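You operate a simulated robot arm through the tools that you are given. There is no shell and no other tool. Be economical: measure what you need, move in short steps, check, and stop when the job is done.

You are at the controls of a simulated two-armed robot. One attempt, no reset.

Task
Hold the blue round tub on the top of the cake bench steady with one hand, lift the green hook tag out of it with the other and set it down on the top of the cake bench.
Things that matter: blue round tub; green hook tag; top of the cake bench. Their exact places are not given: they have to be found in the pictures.

It is judged by the outcome, as a careful person would: the job done as asked, and still so three seconds after it is handed in. It fails if anything else is knocked over, pushed out of place, dropped, spilled or broken.

Robot
Two 6-joint arms with two-finger parallel grippers on one trunk, on a base that drives. Base frame: it is fixed to the floor where the robot stands at the start and does not move with it; the origin is under the middle of the robot, x ahead of it, y to its left, z up; the surface under the hand at the start is at about z = 780. Units: mm, degrees, N and s.
The left shoulder is at the start at [280, 185, 1005], the right one opposite. With the tool pointing down near the work surface each hand reaches from about 560 to 940 mm from the robot's upright axis, wherever it stands, measured 20 degrees to its own side. Places, roughly: top of the cake bench [1000, -200, 800]. Payload 1.57 kg a hand.
The tool frame of a hand sits at the grasp point between the pads (the TCP): z along the fingers, y along the line on which they close. The tips reach 30 mm beyond it. The gripper opens to 80 mm. The fingers are 17 mm wide and 12 mm thick; the gripper's body (40 by 82 mm) begins 80 mm behind the TCP.
Orientation is told as [roll, pitch, yaw] about the base's x, y, z axes, in that order, counted from this pose: with the fingers straight down and closing along the base's y, the tool's x points along the base's -x, its y along +y and its z along -z.

Tools
- The arms move only by the tool servo_tool. It takes "left_targets", "right_targets" or both (then of equal length, played together; a hand with none holds still); each is a list of rows, each a list of 7 numbers: the shift along the tool's x, y, z in units of 100 mm (1.0 is 100 mm), then the turn, a rotation vector about the tool's x, y, z in units of 60 degrees (1.0 is 60 degrees), then the opening in per cent of the stroke, from 0 (shut) to 100 (fully open). In form: [[tx, ty, tz, wx, wy, wz, jaw], ...]. A call has 1 to 12 rows; each row is the pose to reach, as a shift and turn from the pose commanded when the call began, along the tool's axes at that moment. A call with a number of a shift or a turn outside -1 to 1 is refused whole. Rows are played at 5 a second. More than 50 mm and 8.6 degrees between two rows, or a gripper value outside its range, and nothing of the call is played. Where a pose cannot be reached the arm comes as near as it can. A force on the tool above 40 N (or 10 N above the force at the start of the call, whichever is more), or a blocked arm, ends the call early, and 0.2 s more pass. The fingers move at their own pace (about 153 mm/s each) and stop on an object; they squeeze with about 32 N. The grip force told is the motor's: it shows also when the fingers shut on nothing. Time passes only in rows, and 0.2 s behind the last, so rows that repeat a pose let the fingers close. The reply holds the time, the measured pose of the TCP, the force on the tool along the base axes, the opening and the grip force, in the units named above and with some noise, with the torque about the TCP (base axes, N m) and any sound that the robot's microphone picked up.
- Cameras (640 x 400 px; columns grow to the right, rows downward): "scene" is now at [227.3, -7.4, 1429.9]; the picture's right is [-0.25, -0.97, 0.00], its down [-0.86, 0.22, -0.47] and it looks along [0.45, -0.12, -0.88] (base axes); focal length 256 px, centre (320, 200). "left" rides on the left gripper at [72, 7, -122] in its tool frame; the picture's right is [-0.09, 1.00, 0.00], its down [-0.84, -0.08, -0.54] and it looks along [-0.54, -0.05, 0.84] (tool axes); focal length 238 px, centre (320, 200). "right" rides on the right gripper at [72, -7, -122] in its tool frame; the picture's right is [0.09, 1.00, 0.00], its down [-0.84, 0.08, -0.54] and it looks along [-0.54, 0.05, 0.84] (tool axes); focal length 238 px, centre (320, 200).
- capture(camera): a new picture of that camera. No time passes.
- move_column(by): slides the trunk up (or, below 0, down) by that many mm; the arms and the scene camera ride with it, the base frame stays. It gives what a move gives, with no picture.
- drive_base(legs): drives the robot by 1 to 6 legs, each [ahead, turn to the left] in mm and degrees, along the robot's own axes; the way and the turn of a leg run together, so that a leg with both is an arc; at most 1500 mm and 180 degrees a leg. The arms and the cameras ride along, it lands a little off, and it stops where it bumps. It gives what a move gives.
- head_to(pan, tilt): turns the head with the scene camera to pan (to the left, within 86 degrees either way) and tilt (down, from -29 to 69), counted from straight ahead of the robot. It gives what a move gives.
- locate(camera, pixels): for up to 12 pixels [column, row] of the newest picture of that camera ("zoom" is the newest enlarged one), the place [x, y, z] in the base frame of the surface seen there, good to about 3 mm, but the place of the scene camera against the robot may be out by one fixed shift of up to 12 mm in any direction. No time passes.
- inspect(camera, box): a new picture of the part [left, top, right, bottom] of that camera's present view, enlarged. No time passes.
- sign_off(): hands the job in; it is judged then, once.

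Go step by step. Measure first, check grasps and placings, and put right what went wrong. The budget is 80 turns and 62 pictures, counting those below and the enlarged ones. Unless the task says otherwise, let go and move clear before handing in, and close with one line.

The tools are called after "Emit:" as name(argument=value, ...) on one line, values as JSON. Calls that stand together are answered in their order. servo_tool: Moves the arms, as the interface text tells. Its arguments: {"type":"object","properties":{"left_targets":{"type":"array","items":{"type":"array","items":{"type":"number"}}},"right_targets":{"type":"array","items":{"type":"array","items":{"type":"number"}}}},"required":[]} The other tools are called the same way: move_column (by) slides the trunk up or down; drive_base (legs) drives the base; head_to (pan, tilt) turns the head that bears the scene camera; capture (camera) takes a picture; locate (camera, pixels) gives the place of the surface under pixels of a picture; inspect (camera, box) takes an enlarged picture of a part of a camera's view; sign_off () hands the job in.

At the start:

```text
time_s: 0.0
left_tool_pos: [567.3, 182.5, 1058.1]
left_orientation: [0.0, 0.0, 0.0]
left_force: [-0.4, -0.9, 0.1]
left_moment: [0.01, 0.0, 0.03]
left_gripper_width: 80.0
left_grasp_force: 0.1
right_tool_pos: [530.3, -299.2, 1044.5]
right_orientation: [0.1, 0.0, 0.0]
right_force: [0.0, -0.3, 0.4]
right_moment: [-0.01, -0.02, -0.02]
right_gripper_width: 80.2
right_grasp_force: 0.1
trunk travel left (down, up): [-700.0, 290.0]
robot x, y, heading: [-3.2, -3.2, 0.1]
head pan, tilt: [-14.4, 62.2]
```

scene: 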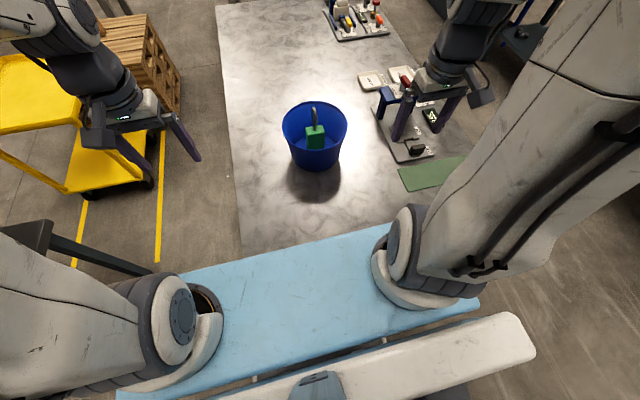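
right: 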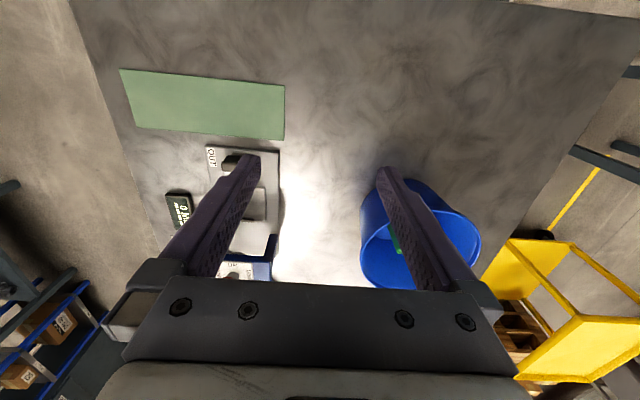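
left: 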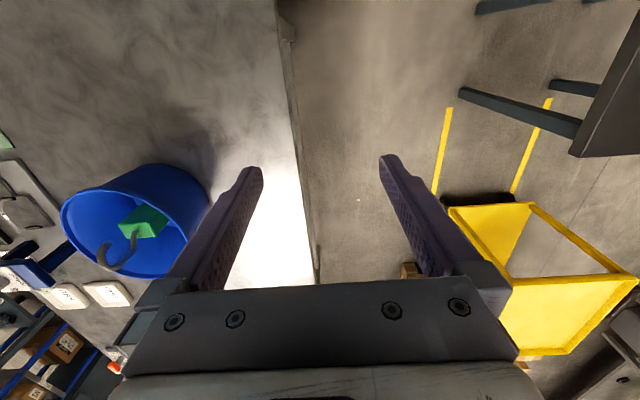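

The scene picture shows the blue tub around (315,135) with the green tag and its grey hook at (314,115). I'll enlarge that area to measure it.

Emit:
inspect(camera="scene", box=[265, 85, 365, 185])

Emit:
inspect(camera="left", box=[40, 150, 220, 290])

```text
4.00 times, centred on (315, 135) of scene
```

zoom: 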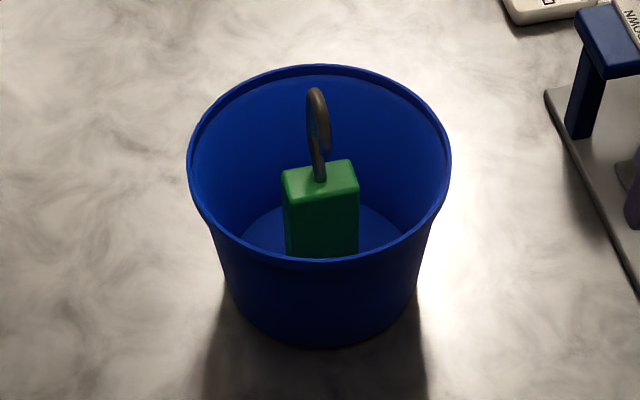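

```text
2.86 times, centred on (130, 220) of left
```

zoom: 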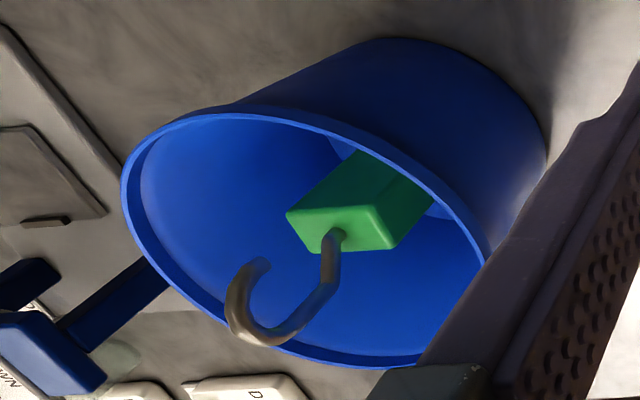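

The tag is a green block with a grey hook on top, standing in the tub. I'll locate its points and the rim in both views.

Emit:
locate(camera="zoom", pixels=[[333, 235], [258, 330], [260, 265], [288, 213], [310, 250], [392, 247], [375, 212], [125, 190], [320, 125], [484, 245], [330, 362], [240, 300]])

Emit:
locate(camera="scene", pixels=[[282.5, 126], [347, 126], [315, 102], [315, 149.5], [313.75, 108], [307, 131], [323, 133], [322, 127], [307, 128], [315, 170], [305, 180], [296, 143]])

```text
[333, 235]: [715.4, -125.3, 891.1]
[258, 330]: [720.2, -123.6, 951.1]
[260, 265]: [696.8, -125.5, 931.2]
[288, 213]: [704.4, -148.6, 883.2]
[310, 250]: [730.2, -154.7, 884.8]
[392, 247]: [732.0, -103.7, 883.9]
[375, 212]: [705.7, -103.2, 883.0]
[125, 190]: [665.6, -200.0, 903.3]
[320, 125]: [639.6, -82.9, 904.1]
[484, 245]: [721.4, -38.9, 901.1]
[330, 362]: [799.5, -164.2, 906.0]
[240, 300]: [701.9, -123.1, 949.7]
```

```text
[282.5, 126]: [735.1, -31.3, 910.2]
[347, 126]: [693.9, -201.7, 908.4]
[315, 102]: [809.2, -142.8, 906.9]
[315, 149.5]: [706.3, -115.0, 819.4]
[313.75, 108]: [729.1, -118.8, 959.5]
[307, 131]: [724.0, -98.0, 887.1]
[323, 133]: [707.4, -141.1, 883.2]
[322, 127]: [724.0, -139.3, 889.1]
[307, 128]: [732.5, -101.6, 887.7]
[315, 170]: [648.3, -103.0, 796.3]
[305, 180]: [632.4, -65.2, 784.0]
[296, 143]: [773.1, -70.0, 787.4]
```

Measured from the wrist camera: the rim is a circle centred near (717,-127) with a radius of about 89 and its top at z≈904. The block top is at z≈884, and the hook lies in the x–z plane at y≈-125, with its top at about 955. The left hand will clamp the left rim, tilted outward, and the right hand will pinch the hook along y. I'm starting the left approach.

Emit:
servo_tool(left_targets=[[-0.25, -0.25, 0, 0.05, 0, 0, 50], [-0.5, -0.5, 0, 0.1, 0, 0, 50], [-0.75, -0.75, 0, 0.15, 0, 0, 50], [-1, -1, 0, 0.2, 0, 0, 50], [-1, -1, 0, 0.2, 0, 0, 50]])

```text
time_s: 1.2
left_tool_pos: [668.9, 81.9, 1058.5]
left_orientation: [-12.0, 0.0, 0.0]
left_force: [0.1, 0.3, 0.1]
left_moment: [-0.01, 0.03, -0.01]
left_gripper_width: 40.0
left_grasp_force: 0.1
right_tool_pos: [530.5, -299.5, 1043.9]
right_orientation: [0.0, -0.1, 0.1]
right_force: [-0.4, -0.6, -0.5]
right_moment: [-0.01, 0.04, -0.01]
right_gripper_width: 79.9
right_grasp_force: 0.0
trunk travel left (down, up): [-700.0, 290.0]
robot x, y, heading: [0.1, 0.2, 0.2]
head pan, tilt: [-14.4, 62.2]
```

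The left hand is tilted and on its way; I'll bring it above the left rim and look.

Emit:
servo_tool(left_targets=[[-0.16, -0.28, 0.32, 0, 0, 0, 50], [-0.32, -0.56, 0.65, 0, 0, 0, 50], [-0.48, -0.83, 0.98, 0, 0, 0, 50], [-0.48, -0.83, 0.98, 0, 0, 0, 50]])

Emit:
capture(camera="left")

Emit:
capture(camera="scene")

```text
time_s: 2.2
left_tool_pos: [715.6, -21.8, 979.7]
left_orientation: [-12.0, 0.0, 0.0]
left_force: [0.3, 0.8, 0.2]
left_moment: [0.01, 0.01, 0.02]
left_gripper_width: 39.9
left_grasp_force: 0.0
right_tool_pos: [530.7, -299.8, 1044.8]
right_orientation: [0.1, 0.1, 0.0]
right_force: [0.5, 0.1, 0.1]
right_moment: [0.02, 0.02, 0.02]
right_gripper_width: 80.2
right_grasp_force: 0.1
trunk travel left (down, up): [-700.0, 290.0]
robot x, y, heading: [-2.1, -0.2, -0.2]
head pan, tilt: [-14.4, 62.2]
```

```text
56 pictures are left
```

left: 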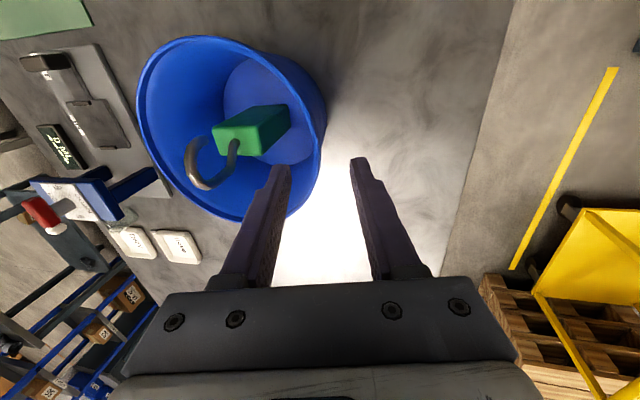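

```text
55 pictures are left
```

scene: 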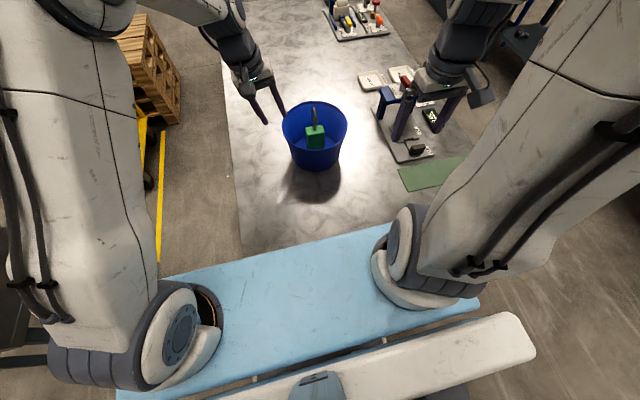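

The rim is at about (320,150) in the left view, so I'll re-measure it from here.

Emit:
locate(camera="left", pixels=[[307, 95], [317, 125], [320, 150], [315, 185], [303, 203], [140, 90], [190, 38], [205, 207], [238, 145], [213, 128], [194, 150], [200, 185]])

Emit:
inspect(camera="left", box=[130, 20, 340, 230])

```text
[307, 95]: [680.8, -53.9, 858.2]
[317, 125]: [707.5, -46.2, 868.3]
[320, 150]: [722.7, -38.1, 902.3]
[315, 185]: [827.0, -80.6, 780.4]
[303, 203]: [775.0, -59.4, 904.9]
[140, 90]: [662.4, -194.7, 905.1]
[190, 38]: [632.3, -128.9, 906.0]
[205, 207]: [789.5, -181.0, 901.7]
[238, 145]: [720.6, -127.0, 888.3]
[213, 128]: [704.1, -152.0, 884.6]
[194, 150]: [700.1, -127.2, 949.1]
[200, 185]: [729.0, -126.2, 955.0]
```

```text
1.90 times, centred on (235, 125) of left
```

zoom: 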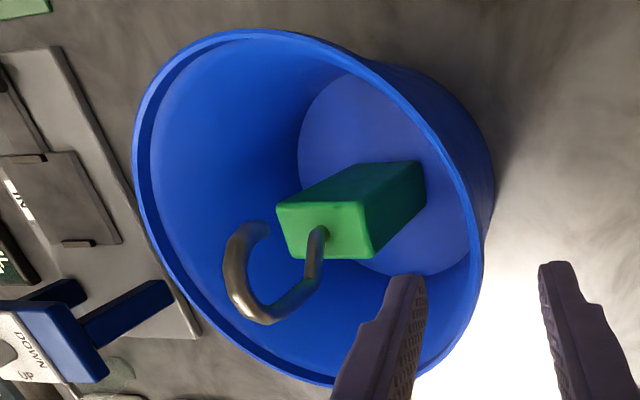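

The tool axis already aims at the left wall (rim outer y≈-38 at x≈720). I'll descend straight along it, straddling the wall.

Emit:
servo_tool(left_targets=[[-0.03, 0, 0.25, 0, 0, 0, 50], [-0.03, 0, 0.5, 0, 0, 0, 50], [-0.03, 0, 0.72, 0, 0, 0, 50], [-0.03, 0, 0.94, 0, 0, 0, 50], [-0.03, 0, 0.94, 0, 0, 0, 50]])

Emit:
capture(camera="left")

Emit:
inspect(camera="scene", box=[235, 65, 395, 185])

```text
time_s: 3.4
left_tool_pos: [718.4, -39.8, 886.8]
left_orientation: [-12.0, 0.0, 0.1]
left_force: [0.0, 0.8, 0.8]
left_moment: [0.04, -0.02, 0.0]
left_gripper_width: 39.8
left_grasp_force: 0.1
right_tool_pos: [529.2, -299.9, 1044.4]
right_orientation: [0.0, 0.0, 0.1]
right_force: [0.3, -0.1, 0.1]
right_moment: [0.02, 0.02, -0.02]
right_gripper_width: 80.0
right_grasp_force: 0.0
trunk travel left (down, up): [-700.0, 290.0]
robot x, y, heading: [-2.6, 3.8, 0.2]
head pan, tilt: [-14.4, 62.2]
```

```text
53 pictures are left
```

left: 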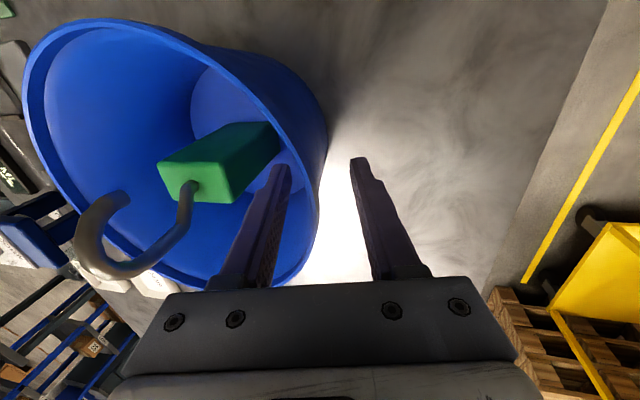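

```text
3.33 times, centred on (315, 125) of scene
```

zoom: 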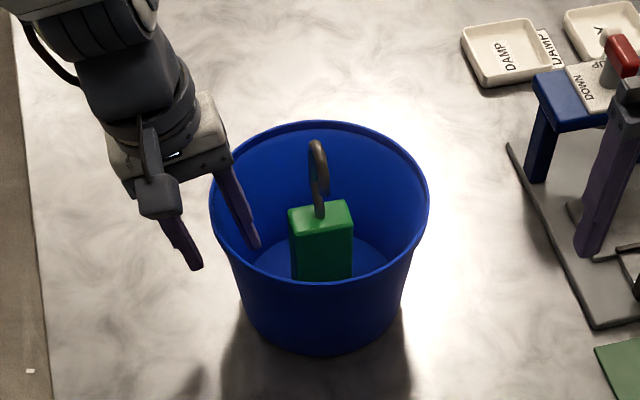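

The fingers straddle the wall, with the inner finger inside the tub and the outer one clear. I'll shift about 2.5 mm toward the wall centre and close gradually.

Emit:
servo_tool(left_targets=[[0, -0.025, 0, 0, 0, 0, 35], [0, -0.025, 0, 0, 0, 0, 20], [0, -0.025, 0, 0, 0, 0, 12]])

Emit:
inspect(camera="left", box=[180, 120, 420, 290])

```text
time_s: 4.2
left_tool_pos: [719.2, -42.3, 888.5]
left_orientation: [-11.9, 0.0, -0.1]
left_force: [-0.1, 0.1, 0.0]
left_moment: [-0.02, 0.0, 0.02]
left_gripper_width: 10.5
left_grasp_force: 0.2
right_tool_pos: [529.6, -300.0, 1044.0]
right_orientation: [0.1, -0.1, 0.0]
right_force: [-0.8, -0.7, -0.2]
right_moment: [0.01, 0.01, 0.03]
right_gripper_width: 80.0
right_grasp_force: 0.0
trunk travel left (down, up): [-700.0, 290.0]
robot x, y, heading: [-3.4, 1.3, 0.0]
head pan, tilt: [-14.4, 62.2]
```

```text
2.35 times, centred on (300, 205) of left
```

zoom: 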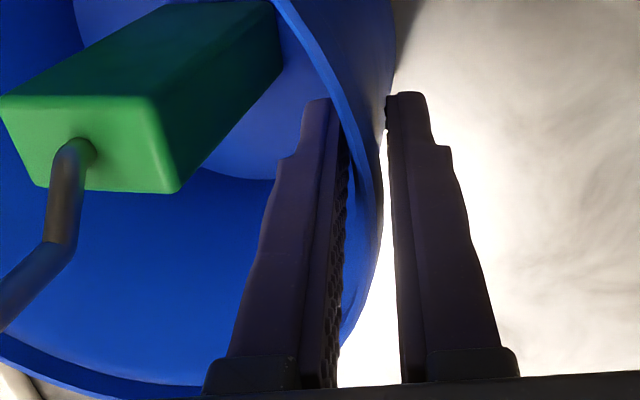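

Opening is 10.5 mm with the wall between the pads and no force yet. I'll close fully.

Emit:
servo_tool(left_targets=[[0, 0, 0, 0, 0, 0, 7], [0, 0, 0, 0, 0, 0, 0], [0, 0, 0, 0, 0, 0, 0]])

Emit:
capture(camera="left")

Emit:
inspect(camera="scene", box=[235, 65, 395, 185])

```text
time_s: 5.0
left_tool_pos: [718.4, -41.7, 889.4]
left_orientation: [-12.0, 0.1, 0.0]
left_force: [0.2, -2.3, 3.3]
left_moment: [-0.16, 0.22, 0.12]
left_gripper_width: 8.5
left_grasp_force: 27.4
right_tool_pos: [530.3, -300.7, 1044.7]
right_orientation: [-0.1, 0.0, 0.0]
right_force: [-0.4, -0.6, -0.4]
right_moment: [0.01, 0.02, 0.0]
right_gripper_width: 79.9
right_grasp_force: 0.1
trunk travel left (down, up): [-700.0, 290.0]
robot x, y, heading: [-0.1, -6.3, 0.1]
head pan, tilt: [-14.4, 62.2]
```

```text
50 pictures are left
```

left: 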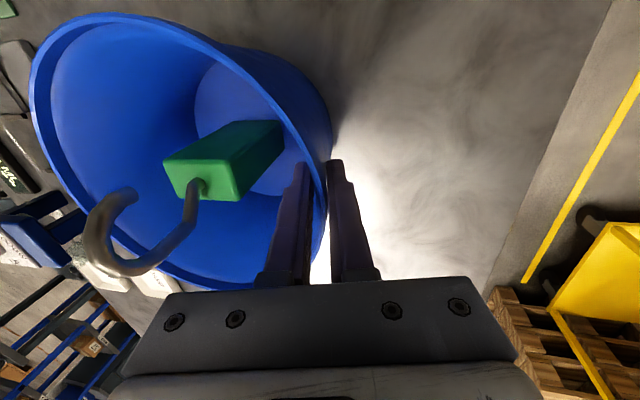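

```text
3.33 times, centred on (315, 125) of scene
```

zoom: 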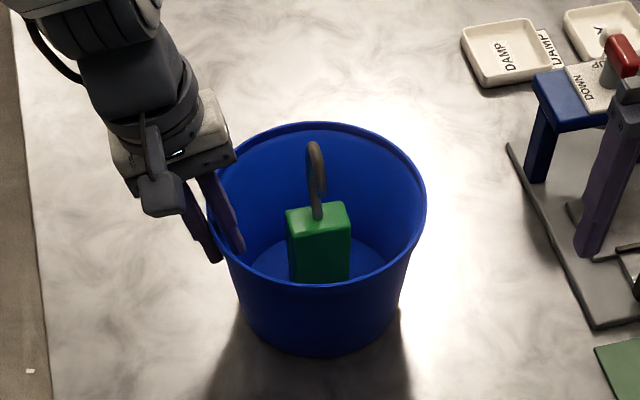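

The tub is clamped (27 N, 8.5 mm) and has barely moved. Now I'll re-measure the hook from the left view.

Emit:
locate(camera="left", pixels=[[197, 185], [190, 215], [165, 250], [135, 268], [105, 262], [92, 235], [105, 207], [128, 195], [170, 170], [180, 197], [238, 199], [232, 160]])

```text
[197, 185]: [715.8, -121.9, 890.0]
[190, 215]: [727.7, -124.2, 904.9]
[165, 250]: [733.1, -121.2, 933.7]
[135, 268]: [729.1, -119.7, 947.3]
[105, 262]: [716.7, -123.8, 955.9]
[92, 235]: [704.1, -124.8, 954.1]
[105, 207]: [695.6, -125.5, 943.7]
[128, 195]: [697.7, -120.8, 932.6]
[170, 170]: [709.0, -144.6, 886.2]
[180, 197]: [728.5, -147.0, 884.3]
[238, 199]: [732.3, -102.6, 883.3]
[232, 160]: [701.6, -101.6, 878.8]
```

The hook's stem runs near x≈730 and its arch tops out at z≈957, with its mid-plane at y≈-126. I'm bringing the right hand over at its present height, with its jaws half open.

Emit:
servo_tool(right_targets=[[-0.25, 0.2, 0, 0, 0, 0, 50], [-0.5, 0.4, 0, 0, 0, 0, 50], [-0.75, 0.6, 0, 0, 0, 0, 50], [-0.97, 0.8, 0, 0, 0, 0, 50], [-0.97, 0.8, 0, 0, 0, 0, 50]])

Emit:
servo_tool(right_targets=[[-0.25, 0.25, 0, 0, 0, 0, 50], [-0.5, 0.5, 0, 0, 0, 0, 50], [-0.75, 0.75, 0, 0, 0, 0, 50], [-0.97, 0.94, 0, 0, 0, 0, 50], [-0.97, 0.94, 0, 0, 0, 0, 50]])

Emit:
capture(camera="right")

Emit:
capture(camera="scene")

```text
time_s: 6.2
left_tool_pos: [718.4, -41.3, 887.7]
left_orientation: [-12.0, 0.0, 0.1]
left_force: [1.1, -0.8, 4.1]
left_moment: [-0.13, 0.37, 0.12]
left_gripper_width: 8.6
left_grasp_force: 27.4
right_tool_pos: [626.9, -220.1, 1044.9]
right_orientation: [0.1, 0.0, 0.0]
right_force: [-0.2, 0.5, -0.7]
right_moment: [-0.01, -0.04, -0.01]
right_gripper_width: 40.1
right_grasp_force: 0.0
trunk travel left (down, up): [-700.0, 290.0]
robot x, y, heading: [-0.6, 2.1, 0.2]
head pan, tilt: [-14.4, 62.2]
```

```text
time_s: 7.4
left_tool_pos: [718.8, -41.0, 889.2]
left_orientation: [-11.9, 0.0, 0.0]
left_force: [1.7, -0.6, 6.0]
left_moment: [-0.08, 0.3, 0.13]
left_gripper_width: 8.6
left_grasp_force: 26.9
right_tool_pos: [724.1, -126.0, 1043.0]
right_orientation: [0.1, 0.0, 0.1]
right_force: [0.3, 1.0, 1.5]
right_moment: [-0.02, 0.03, -0.03]
right_gripper_width: 39.8
right_grasp_force: 0.0
trunk travel left (down, up): [-700.0, 290.0]
robot x, y, heading: [1.1, -1.6, 0.0]
head pan, tilt: [-14.4, 62.2]
```

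```text
48 pictures are left
```

right: 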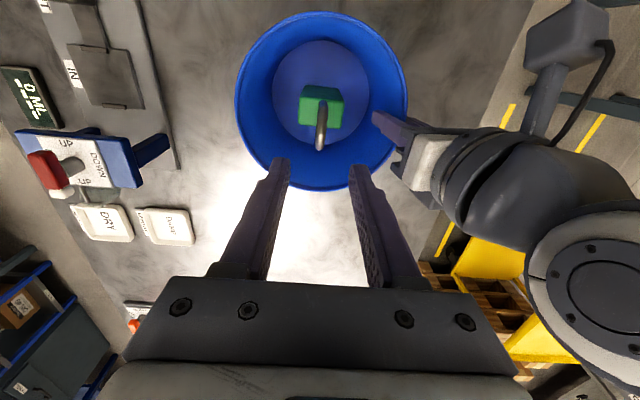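

```text
47 pictures are left
```

scene: 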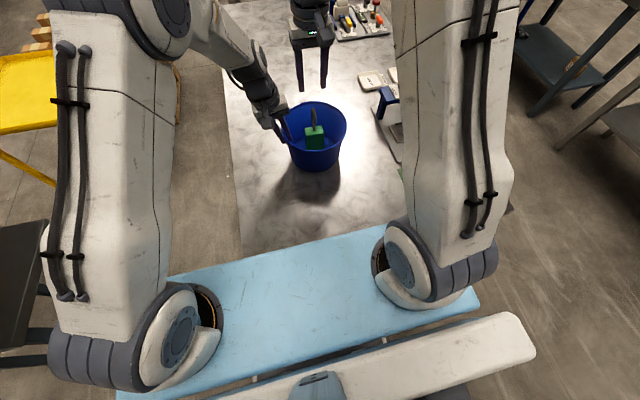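

The right hand is centred over the hook at (320,125), and the left hand is well to the side. I'll verify the hook's place from this camera.

Emit:
locate(camera="right", pixels=[[320, 108], [321, 130], [320, 145], [319, 120], [302, 100], [342, 100], [302, 118], [338, 125], [305, 190], [407, 95], [237, 95], [320, 13]])

```text
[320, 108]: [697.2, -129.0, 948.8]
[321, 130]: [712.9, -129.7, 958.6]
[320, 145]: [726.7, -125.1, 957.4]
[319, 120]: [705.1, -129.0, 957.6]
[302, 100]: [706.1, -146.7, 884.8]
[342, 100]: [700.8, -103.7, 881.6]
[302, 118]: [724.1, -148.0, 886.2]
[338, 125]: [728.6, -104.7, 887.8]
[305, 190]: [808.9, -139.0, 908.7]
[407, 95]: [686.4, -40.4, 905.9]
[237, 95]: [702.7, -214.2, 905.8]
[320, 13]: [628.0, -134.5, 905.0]
```

The hook mid-plane is y≈-127, which matches the present alignment. I'm descending in two stages to TCP z≈928.

Emit:
servo_tool(right_targets=[[0, -0.01, 0.25, 0, 0, 0, 50], [0, -0.01, 0.5, 0, 0, 0, 50], [0, -0.01, 0.7, 0, 0, 0, 50], [0, -0.01, 0.7, 0, 0, 0, 50]])

Emit:
capture(camera="right")

Emit:
capture(camera="left")

```text
time_s: 8.4
left_tool_pos: [718.6, -41.7, 888.1]
left_orientation: [-12.0, 0.0, 0.0]
left_force: [2.2, -1.7, 4.6]
left_moment: [-0.09, 0.22, 0.14]
left_gripper_width: 8.7
left_grasp_force: 27.6
right_tool_pos: [724.1, -128.4, 973.2]
right_orientation: [0.0, -0.1, 0.0]
right_force: [0.3, 0.5, 0.7]
right_moment: [-0.02, -0.01, 0.01]
right_gripper_width: 40.3
right_grasp_force: 0.1
trunk travel left (down, up): [-700.0, 290.0]
robot x, y, heading: [-0.4, 0.5, 0.0]
head pan, tilt: [-14.4, 62.2]
```

```text
46 pictures are left
```

right: 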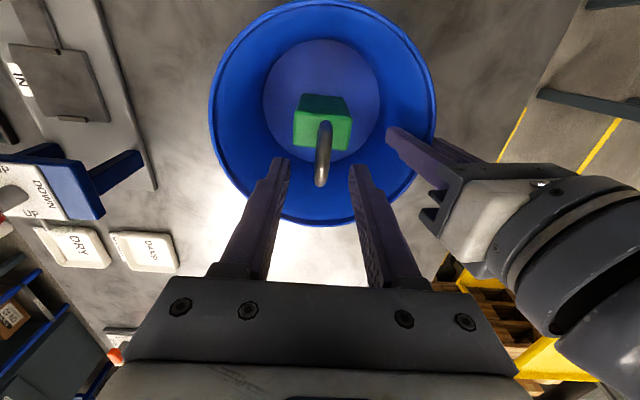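

```text
45 pictures are left
```

left: 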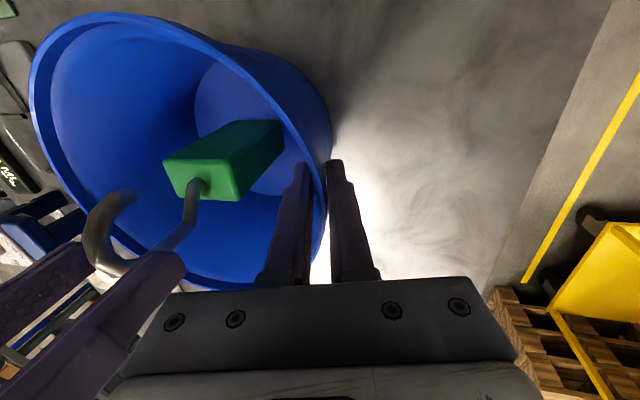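

The hook sits between the two right fingers, and both hands are clear of each other. I'll descend the last 45 mm.

Emit:
servo_tool(right_targets=[[0, 0.01, 0.2, 0, 0, 0, 50], [0, 0.01, 0.38, 0, 0, 0, 50], [0, 0.01, 0.45, 0, 0, 0, 50], [0, 0.01, 0.45, 0, 0, 0, 35]])

Emit:
capture(camera="right")

Emit:
capture(camera="left")

```text
time_s: 9.4
left_tool_pos: [719.3, -41.2, 887.9]
left_orientation: [-12.0, 0.0, 0.1]
left_force: [1.8, -0.3, 3.9]
left_moment: [-0.09, 0.16, 0.11]
left_gripper_width: 8.6
left_grasp_force: 27.5
right_tool_pos: [723.4, -124.5, 929.0]
right_orientation: [0.0, -0.1, 0.0]
right_force: [-0.8, 0.2, 0.2]
right_moment: [-0.01, 0.03, 0.02]
right_gripper_width: 28.1
right_grasp_force: 0.0
trunk travel left (down, up): [-700.0, 290.0]
robot x, y, heading: [-0.3, -0.5, 0.2]
head pan, tilt: [-14.4, 62.2]
```

```text
44 pictures are left
```

right: 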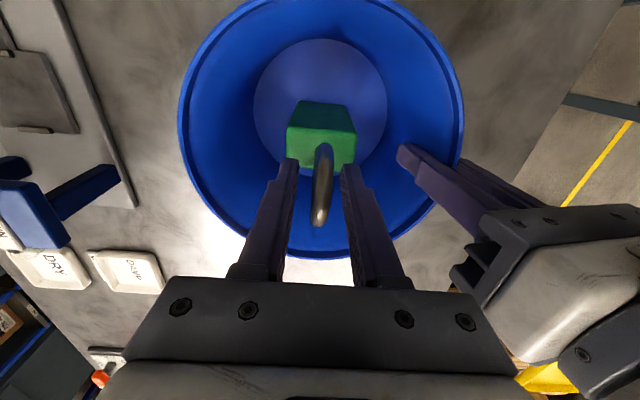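

```text
43 pictures are left
```

left: 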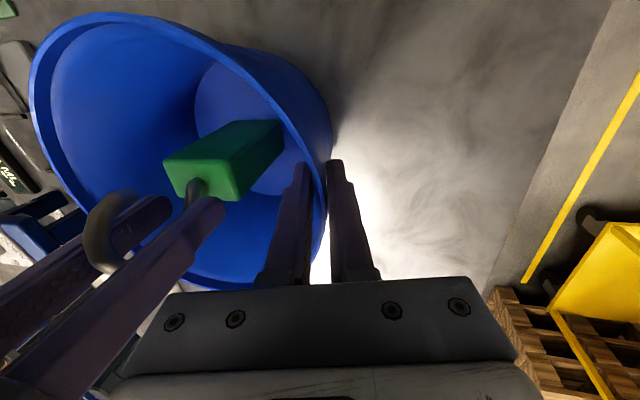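

The hook is centred between the fingers at (321,185), so I'll close on it.

Emit:
servo_tool(right_targets=[[0, 0, 0, 0, 0, 0, 20], [0, 0, 0, 0, 0, 0, 10], [0, 0, 0, 0, 0, 0, 0], [0, 0, 0, 0, 0, 0, 0]])

Emit:
capture(camera="right")

```text
time_s: 10.4
left_tool_pos: [717.9, -41.4, 889.4]
left_orientation: [-12.0, 0.0, 0.1]
left_force: [1.3, -0.4, 4.7]
left_moment: [-0.14, 0.07, 0.12]
left_gripper_width: 8.8
left_grasp_force: 27.0
right_tool_pos: [723.3, -125.5, 928.1]
right_orientation: [0.1, 0.1, 0.0]
right_force: [0.4, 0.0, 0.4]
right_moment: [0.0, 0.01, -0.01]
right_gripper_width: 8.6
right_grasp_force: 26.9
trunk travel left (down, up): [-700.0, 290.0]
robot x, y, heading: [0.4, 2.1, 0.3]
head pan, tilt: [-14.4, 62.2]
```

```text
42 pictures are left
```

right: 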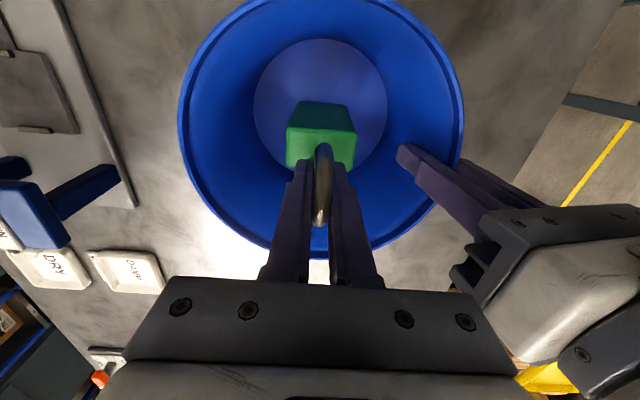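

The hook is gripped (8.6 mm, 27 N). I'm lifting gently straight up while the left hand holds the tub.

Emit:
servo_tool(right_targets=[[0, 0, -0.05, 0, 0, 0, 0], [0, 0, -0.12, 0, 0, 0, 0], [0, 0, -0.25, 0, 0, 0, 0], [0, 0, -0.4, 0, 0, 0, 0], [0, 0, -0.4, 0, 0, 0, 0]])

Emit:
capture(camera="right")

Emit:
capture(camera="left")

```text
time_s: 11.6
left_tool_pos: [718.4, -41.9, 888.3]
left_orientation: [-12.1, 0.0, 0.0]
left_force: [1.6, -1.2, 5.1]
left_moment: [-0.07, 0.04, 0.13]
left_gripper_width: 8.8
left_grasp_force: 26.9
right_tool_pos: [724.1, -125.5, 969.1]
right_orientation: [-0.1, 0.0, 0.0]
right_force: [0.5, 0.8, -0.8]
right_moment: [-0.02, -0.02, 0.0]
right_gripper_width: 8.6
right_grasp_force: 27.3
trunk travel left (down, up): [-700.0, 290.0]
robot x, y, heading: [0.2, -1.5, 0.1]
head pan, tilt: [-14.4, 62.2]
```

```text
41 pictures are left
```

right: 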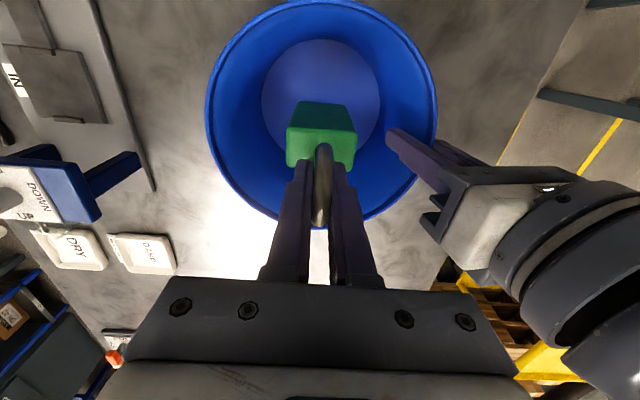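

```text
40 pictures are left
```

left: 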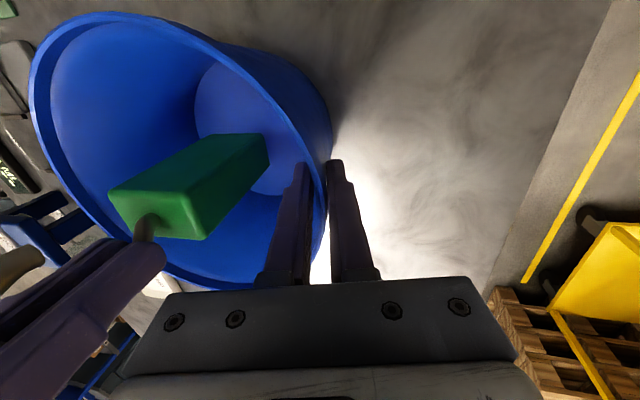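

The tag is rising freely and the tub stays put. I'll keep lifting until its base clears the rim.

Emit:
servo_tool(right_targets=[[0, 0, -0.25, 0, 0, 0, 0], [0, 0, -0.5, 0, 0, 0, 0], [0, 0, -0.75, 0, 0, 0, 0], [0, 0, -1, 0, 0, 0, 0], [0, 0, -1, 0, 0, 0, 0]])

Emit:
servo_tool(right_targets=[[0, 0, -0.2, 0, 0, 0, 0], [0, 0, -0.4, 0, 0, 0, 0], [0, 0, -0.4, 0, 0, 0, 0]])

Emit:
capture(camera="scene")

Emit:
capture(camera="left")

Emit:
capture(camera="right")

```text
time_s: 12.8
left_tool_pos: [719.2, -41.1, 888.8]
left_orientation: [-12.1, -0.1, 0.1]
left_force: [0.1, 0.4, 3.1]
left_moment: [-0.13, 0.09, 0.1]
left_gripper_width: 8.6
left_grasp_force: 26.5
right_tool_pos: [724.2, -124.8, 1069.3]
right_orientation: [0.0, -0.1, -0.1]
right_force: [0.3, 0.7, -0.9]
right_moment: [0.0, -0.02, 0.01]
right_gripper_width: 8.5
right_grasp_force: 27.6
trunk travel left (down, up): [-700.0, 290.0]
robot x, y, heading: [5.3, -0.5, 0.2]
head pan, tilt: [-14.4, 62.2]
```

```text
time_s: 13.6
left_tool_pos: [718.6, -40.9, 888.5]
left_orientation: [-12.1, 0.0, -0.1]
left_force: [1.4, -0.2, 4.4]
left_moment: [-0.11, 0.05, 0.09]
left_gripper_width: 8.6
left_grasp_force: 27.5
right_tool_pos: [724.3, -126.0, 1109.5]
right_orientation: [0.1, 0.1, 0.0]
right_force: [0.6, -0.9, -1.3]
right_moment: [-0.02, -0.04, 0.01]
right_gripper_width: 8.7
right_grasp_force: 27.3
trunk travel left (down, up): [-700.0, 290.0]
robot x, y, heading: [3.8, 0.2, -0.0]
head pan, tilt: [-14.4, 62.2]
```

```text
39 pictures are left
```

scene: 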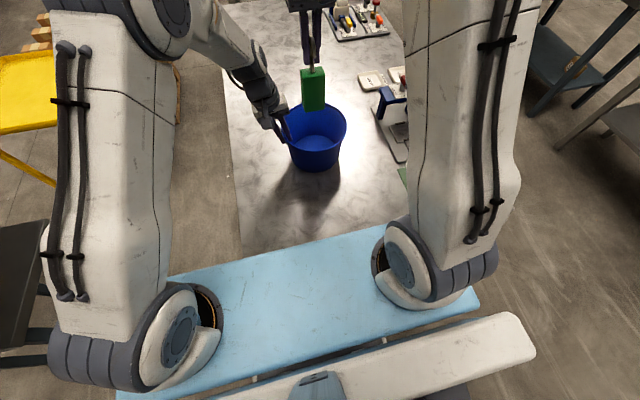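

```text
38 pictures are left
```

left: 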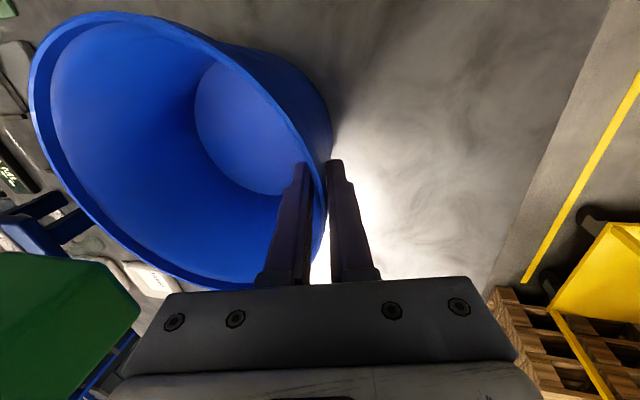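

```text
37 pictures are left
```

right: 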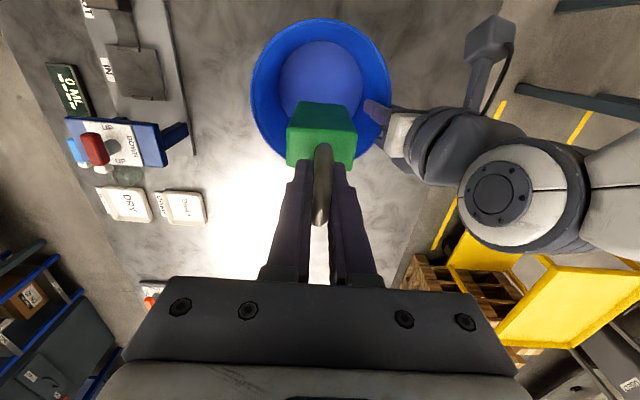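

The tag is clear of the tub, with its base around z≈970. Next I'll locate free bench surface between the tub and the robot.

Emit:
locate(camera="scene", pixels=[[345, 190], [350, 210], [370, 215], [320, 215], [300, 225], [375, 175], [385, 195], [403, 172], [403, 160], [312, 108], [247, 240], [390, 215]])

Emit:
locate(camera="right", pixels=[[192, 150], [175, 60], [288, 165], [355, 170], [230, 30], [200, 10], [300, 8]])

```text
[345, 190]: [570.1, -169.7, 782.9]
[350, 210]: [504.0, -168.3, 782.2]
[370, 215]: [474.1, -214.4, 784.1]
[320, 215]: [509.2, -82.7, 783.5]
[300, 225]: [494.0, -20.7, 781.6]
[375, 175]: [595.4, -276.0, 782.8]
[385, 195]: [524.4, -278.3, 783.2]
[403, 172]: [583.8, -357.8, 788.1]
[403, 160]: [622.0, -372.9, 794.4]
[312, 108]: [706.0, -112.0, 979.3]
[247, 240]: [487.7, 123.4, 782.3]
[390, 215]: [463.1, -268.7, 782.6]
```

```text
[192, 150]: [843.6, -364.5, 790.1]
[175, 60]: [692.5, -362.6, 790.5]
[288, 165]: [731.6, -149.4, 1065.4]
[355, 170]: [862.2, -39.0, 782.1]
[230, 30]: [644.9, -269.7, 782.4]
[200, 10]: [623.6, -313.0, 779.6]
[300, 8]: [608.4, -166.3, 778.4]
```

Free spot at (610,-265): the tub edge is at y≈-215 only around x=717, and the plate edge is at y≈-360. I'm moving the tag over it at its present height.

Emit:
servo_tool(right_targets=[[0.19, -0.23, 0, 0, 0, 0, 0], [0.38, -0.46, 0, 0, 0, 0, 0], [0.57, -0.7, 0, 0, 0, 0, 0], [0.57, -0.7, 0, 0, 0, 0, 0]])

Emit:
servo_tool(right_targets=[[0.19, -0.23, 0, 0, 0, 0, 0], [0.38, -0.46, 0, 0, 0, 0, 0], [0.57, -0.7, 0, 0, 0, 0, 0], [0.57, -0.7, 0, 0, 0, 0, 0]])

Emit:
capture(camera="right")

Emit:
locate(camera="left", pixels=[[235, 125], [225, 100], [260, 165], [400, 150]])

```text
time_s: 14.6
left_tool_pos: [717.0, -40.7, 887.4]
left_orientation: [-12.0, 0.1, 0.0]
left_force: [-0.1, 0.6, 3.6]
left_moment: [-0.08, 0.12, 0.07]
left_gripper_width: 8.7
left_grasp_force: 27.7
right_tool_pos: [668.0, -195.2, 1110.2]
right_orientation: [-0.1, 0.0, 0.0]
right_force: [1.0, 0.0, -0.4]
right_moment: [0.0, 0.01, 0.03]
right_gripper_width: 8.5
right_grasp_force: 26.6
trunk travel left (down, up): [-700.0, 290.0]
robot x, y, heading: [-1.0, -2.4, -0.2]
head pan, tilt: [-14.4, 62.2]
```

```text
time_s: 15.6
left_tool_pos: [718.1, -41.1, 888.0]
left_orientation: [-12.0, 0.0, 0.0]
left_force: [0.9, 0.4, 3.4]
left_moment: [-0.11, 0.18, 0.08]
left_gripper_width: 8.6
left_grasp_force: 27.2
right_tool_pos: [610.7, -265.2, 1110.0]
right_orientation: [0.1, 0.1, 0.0]
right_force: [0.3, -1.1, -0.3]
right_moment: [-0.02, 0.0, 0.01]
right_gripper_width: 8.5
right_grasp_force: 27.9
trunk travel left (down, up): [-700.0, 290.0]
robot x, y, heading: [-1.1, 1.5, -0.0]
head pan, tilt: [-14.4, 62.2]
```

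```text
36 pictures are left
```

right: 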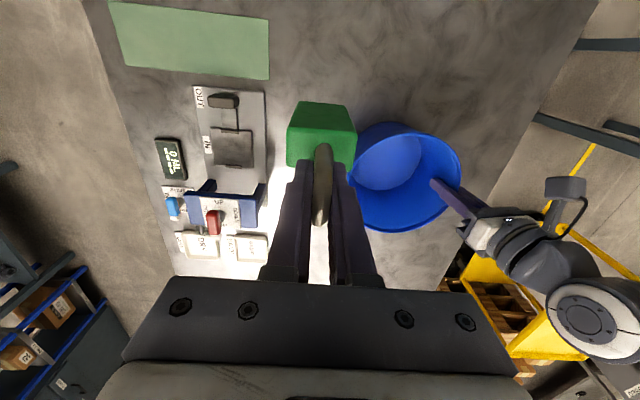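

```text
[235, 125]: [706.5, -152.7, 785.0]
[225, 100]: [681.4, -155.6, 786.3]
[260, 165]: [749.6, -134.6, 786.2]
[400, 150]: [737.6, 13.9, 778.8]
```

The tub floor is z≈786 and the bench ≈780, so the tag should touch down at TCP z≈922. I'll descend to about 935 first.

Emit:
servo_tool(right_targets=[[0, 0, 0.25, 0, 0, 0, 0], [0, 0, 0.5, 0, 0, 0, 0], [0, 0, 0.75, 0, 0, 0, 0], [0, 0, 1, 0, 0, 0, 0], [0, 0, 1, 0, 0, 0, 0]])

Emit:
servo_tool(right_targets=[[0, 0, 0.25, 0, 0, 0, 0], [0, 0, 0.5, 0, 0, 0, 0], [0, 0, 0.68, 0, 0, 0, 0], [0, 0, 0.75, 0, 0, 0, 0], [0, 0, 0.75, 0, 0, 0, 0]])

Emit:
capture(camera="right")

Emit:
capture(camera="scene")

```text
time_s: 16.8
left_tool_pos: [718.0, -39.6, 887.9]
left_orientation: [-12.1, 0.1, -0.1]
left_force: [0.3, 1.4, 2.3]
left_moment: [-0.1, 0.22, 0.0]
left_gripper_width: 8.6
left_grasp_force: 27.2
right_tool_pos: [610.3, -265.3, 1009.1]
right_orientation: [0.0, 0.0, 0.0]
right_force: [0.1, 0.0, -1.2]
right_moment: [0.0, -0.04, -0.03]
right_gripper_width: 8.5
right_grasp_force: 26.9
trunk travel left (down, up): [-700.0, 290.0]
robot x, y, heading: [-2.0, 1.7, -0.0]
head pan, tilt: [-14.4, 62.2]
```

```text
time_s: 18.0
left_tool_pos: [718.7, -40.8, 887.5]
left_orientation: [-12.0, 0.1, 0.0]
left_force: [0.4, 0.1, 2.7]
left_moment: [-0.09, 0.07, 0.06]
left_gripper_width: 8.4
left_grasp_force: 27.2
right_tool_pos: [611.3, -265.5, 933.4]
right_orientation: [-0.1, -0.1, 0.0]
right_force: [-1.0, 0.5, -1.4]
right_moment: [-0.03, 0.0, -0.02]
right_gripper_width: 8.7
right_grasp_force: 27.4
trunk travel left (down, up): [-700.0, 290.0]
robot x, y, heading: [-0.0, -0.1, 0.1]
head pan, tilt: [-14.4, 62.2]
```

```text
35 pictures are left
```

right: 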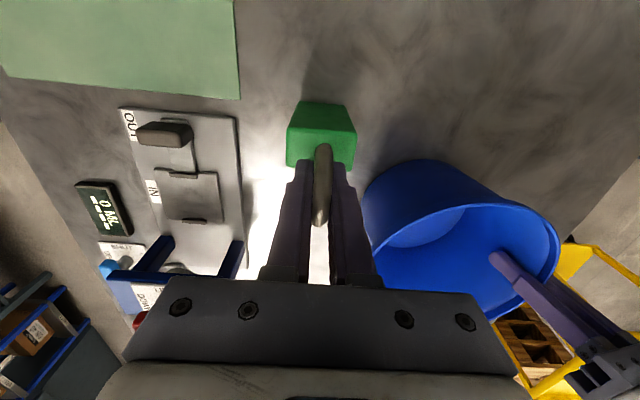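

```text
34 pictures are left
```

scene: 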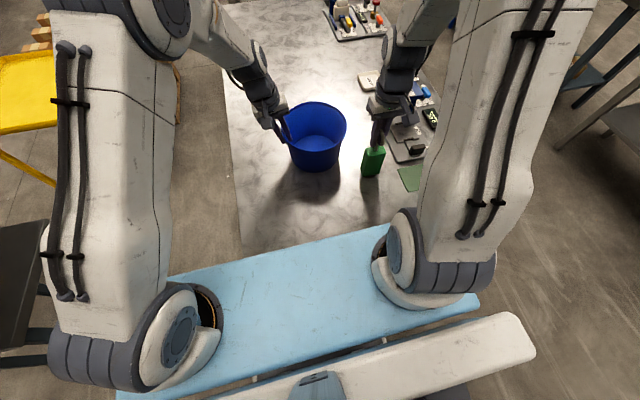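

The tag hangs upright over clear bench. I'll lower it in fine steps and watch the vertical force.

Emit:
servo_tool(right_targets=[[0, 0, 0.03, 0, 0, 0, 0], [0, 0, 0.06, 0, 0, 0, 0], [0, 0, 0.08, 0, 0, 0, 0], [0, 0, 0.08, 0, 0, 0, 0]])

```text
time_s: 19.0
left_tool_pos: [719.1, -41.0, 887.5]
left_orientation: [-11.9, -0.1, 0.0]
left_force: [1.8, 1.6, 1.6]
left_moment: [-0.14, 0.02, 0.04]
left_gripper_width: 8.6
left_grasp_force: 26.9
right_tool_pos: [609.5, -265.9, 926.5]
right_orientation: [0.0, 0.0, 0.0]
right_force: [-0.2, -0.5, -1.6]
right_moment: [-0.02, 0.0, -0.02]
right_gripper_width: 8.5
right_grasp_force: 27.2
trunk travel left (down, up): [-700.0, 290.0]
robot x, y, heading: [1.0, -3.1, -0.1]
head pan, tilt: [-14.4, 62.2]
```

Emit:
servo_tool(right_targets=[[0, 0, 0.01, 0, 0, 0, 0], [0, 0, 0.02, 0, 0, 0, 0], [0, 0, 0.03, 0, 0, 0, 0], [0, 0, 0.03, 0, 0, 0, 0]])

Emit:
inspect(camera="right", box=[260, 60, 400, 180])

Emit:
inspect(camera="scene", box=[335, 125, 415, 205])

```text
time_s: 20.0
left_tool_pos: [718.4, -40.9, 887.2]
left_orientation: [-12.0, -0.1, 0.0]
left_force: [0.7, 0.0, -0.3]
left_moment: [-0.05, -0.11, 0.11]
left_gripper_width: 8.5
left_grasp_force: 27.3
right_tool_pos: [609.8, -266.1, 923.4]
right_orientation: [0.0, 0.1, 0.0]
right_force: [-1.3, 1.1, 11.0]
right_moment: [0.07, 0.33, 0.03]
right_gripper_width: 8.3
right_grasp_force: 27.1
trunk travel left (down, up): [-700.0, 290.0]
robot x, y, heading: [-0.6, -2.7, 0.1]
head pan, tilt: [-14.4, 62.2]
```

```text
3.33 times, centred on (330, 120) of right
```

zoom: 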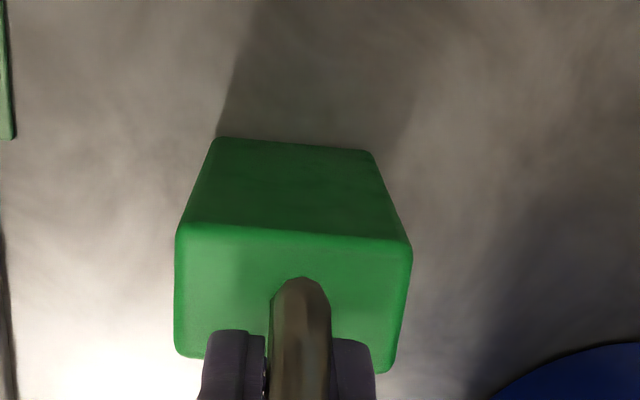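

```text
5.00 times, centred on (375, 165) of scene
```

zoom: 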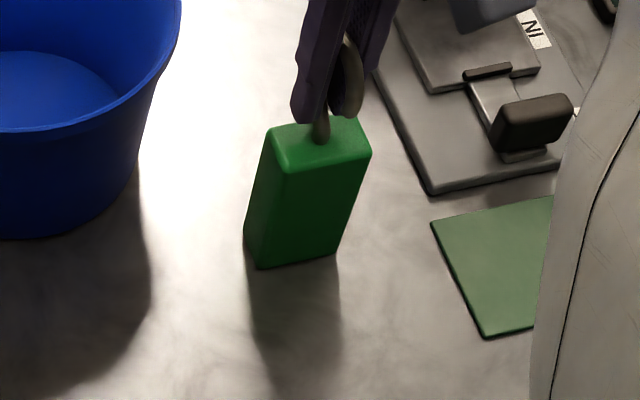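

The tag has touched the bench (force +11 N) and stands upright. I'll ease up 1 mm to relieve the load, then open gradually.

Emit:
servo_tool(right_targets=[[0, 0, -0.008, 0, 0, 0, 0], [0, 0, -0.008, 0, 0, 0, 8], [0, 0, -0.008, 0, 0, 0, 14], [0, 0, -0.008, 0, 0, 0, 22], [0, 0, -0.008, 0, 0, 0, 35], [0, 0, -0.008, 0, 0, 0, 45]])

Emit:
capture(camera="right")

Emit:
inspect(camera="scene", box=[335, 125, 415, 205])

```text
time_s: 21.4
left_tool_pos: [718.0, -40.7, 888.0]
left_orientation: [-11.9, -0.1, 0.0]
left_force: [-0.4, 2.0, 1.4]
left_moment: [-0.09, 0.3, -0.01]
left_gripper_width: 8.7
left_grasp_force: 27.1
right_tool_pos: [609.5, -265.6, 924.7]
right_orientation: [0.0, 0.0, -0.1]
right_force: [0.3, -0.2, 0.4]
right_moment: [-0.01, -0.02, -0.01]
right_gripper_width: 35.9
right_grasp_force: 0.0
trunk travel left (down, up): [-700.0, 290.0]
robot x, y, heading: [-1.1, -1.0, -0.1]
head pan, tilt: [-14.4, 62.2]
```

```text
31 pictures are left
```

right: 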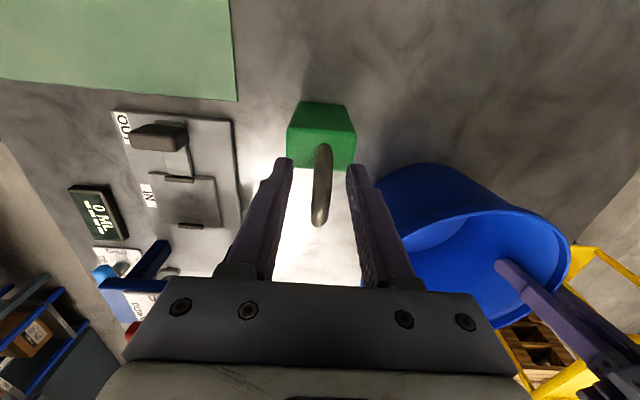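

```text
5.00 times, centred on (375, 165) of scene
```

zoom: 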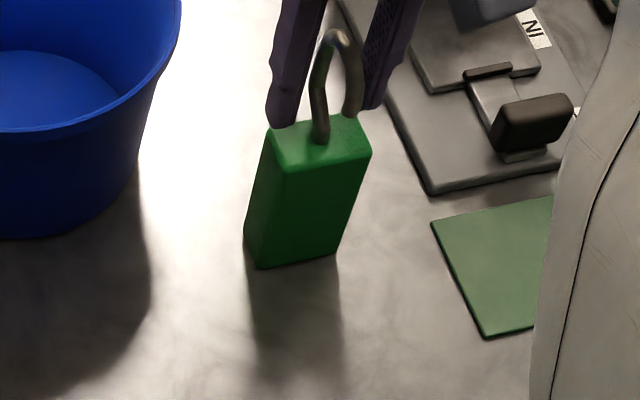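

The tag stands freely on the bench with the fingers open on both sides of the hook. I'll raise the right hand straight up and clear, then release the left gradually.

Emit:
servo_tool(right_targets=[[0, 0, -0.1, 0, 0, 0, 45], [0, 0, -0.3, 0, 0, 0, 45], [0, 0, -0.55, 0, 0, 0, 45], [0, 0, -0.8, 0, 0, 0, 45], [0, 0, -1, 0, 0, 0, 45], [0, 0, -1, 0, 0, 0, 45]])

Emit:
servo_tool(left_targets=[[0, 0, 0, 0, 0, 0, 9], [0, 0, 0, 0, 0, 0, 13], [0, 0, 0, 0, 0, 0, 20], [0, 0, 0, 0, 0, 0, 35], [0, 0, 0, 0, 0, 0, 45], [0, 0, 0, 0, 0, 0, 45]])

Emit:
capture(camera="left")

Emit:
capture(camera="scene")

```text
time_s: 22.8
left_tool_pos: [717.8, -40.7, 889.0]
left_orientation: [-12.0, -0.1, 0.0]
left_force: [0.7, 0.9, 1.6]
left_moment: [-0.13, 0.0, 0.03]
left_gripper_width: 8.7
left_grasp_force: 27.6
right_tool_pos: [610.2, -266.4, 1023.4]
right_orientation: [0.1, 0.0, 0.0]
right_force: [0.5, -0.4, 0.4]
right_moment: [0.01, 0.01, -0.01]
right_gripper_width: 36.0
right_grasp_force: 0.0
trunk travel left (down, up): [-700.0, 290.0]
robot x, y, heading: [2.5, -2.6, 0.2]
head pan, tilt: [-14.4, 62.2]
```

```text
time_s: 24.2
left_tool_pos: [718.4, -41.7, 888.3]
left_orientation: [-12.0, 0.0, 0.0]
left_force: [0.6, 0.1, -0.9]
left_moment: [0.02, -0.01, -0.01]
left_gripper_width: 36.3
left_grasp_force: 0.1
right_tool_pos: [608.2, -265.5, 1023.3]
right_orientation: [-0.1, 0.0, 0.0]
right_force: [0.2, 0.1, -0.6]
right_moment: [0.01, 0.0, 0.01]
right_gripper_width: 35.9
right_grasp_force: 0.2
trunk travel left (down, up): [-700.0, 290.0]
robot x, y, heading: [-3.0, 3.5, -0.0]
head pan, tilt: [-14.4, 62.2]
```

```text
29 pictures are left
```

left: 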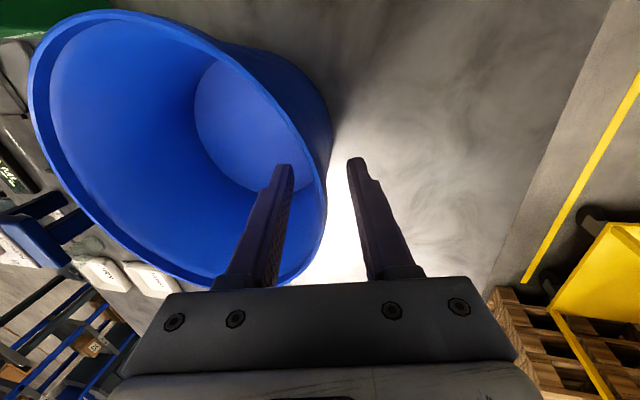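

```text
28 pictures are left
```

scene: 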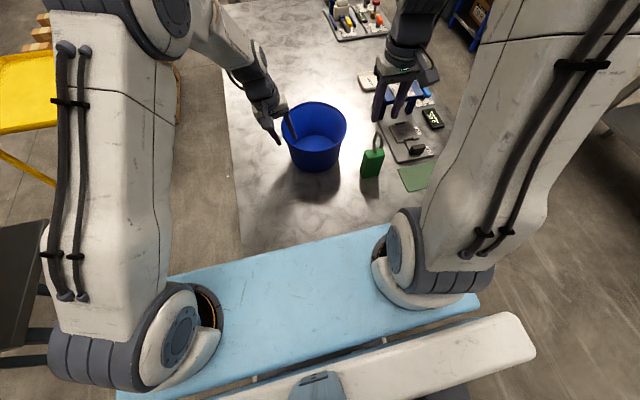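

The left fingers are open on both sides of the rim, and the tub stands still. I'll withdraw the left hand along its tool axis and then sideways.

Emit:
servo_tool(left_targets=[[0, 0, -0.2, 0, 0, 0, 45], [0, 0, -0.45, 0, 0, 0, 45], [0, 0, -0.7, 0, 0, 0, 45], [0, 0, -0.95, 0, 0, 0, 45], [0, 0.3, -1, 0, 0, 0, 45], [0, 0.6, -1, 0, 0, 0, 45], [0, 0.6, -1, 0, 0, 0, 45]])

Emit:
capture(camera="scene")

Emit:
capture(camera="right")

```text
time_s: 25.8
left_tool_pos: [719.3, 38.9, 973.7]
left_orientation: [-12.0, 0.0, 0.0]
left_force: [-0.5, 0.2, -0.4]
left_moment: [0.0, -0.02, 0.01]
left_gripper_width: 35.7
left_grasp_force: 0.0
right_tool_pos: [609.9, -265.4, 1023.1]
right_orientation: [0.1, 0.0, 0.1]
right_force: [0.0, 0.7, 0.2]
right_moment: [-0.01, 0.0, -0.01]
right_gripper_width: 36.0
right_grasp_force: 0.1
trunk travel left (down, up): [-700.0, 290.0]
robot x, y, heading: [-2.8, -0.4, -0.0]
head pan, tilt: [-14.4, 62.2]
```

```text
27 pictures are left
```

scene: 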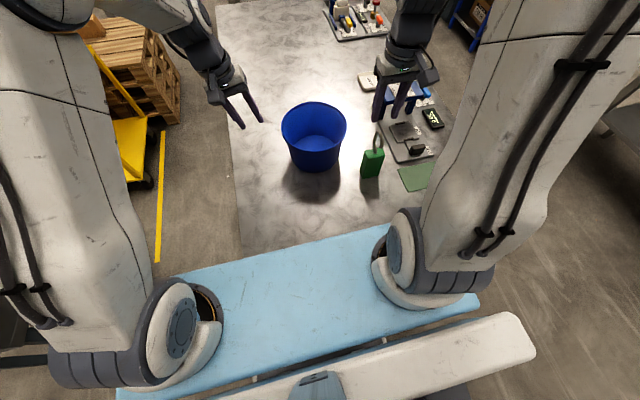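

```text
26 pictures are left
```

right: 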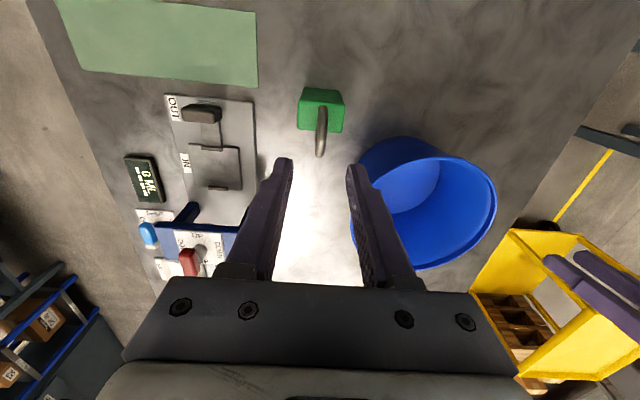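

Both hands are clear. The tub stands where it was at (315,135) and the tag stands upright on the bench at (372,163), with nothing else disturbed, so I'm handing in.

Emit:
sign_off()

```text
The job is handed in.
```

The green hook tag is out of the blue tub and standing upright on the bench top. The left hand held the tub steady throughout, both hands are clear, and nothing else was disturbed.
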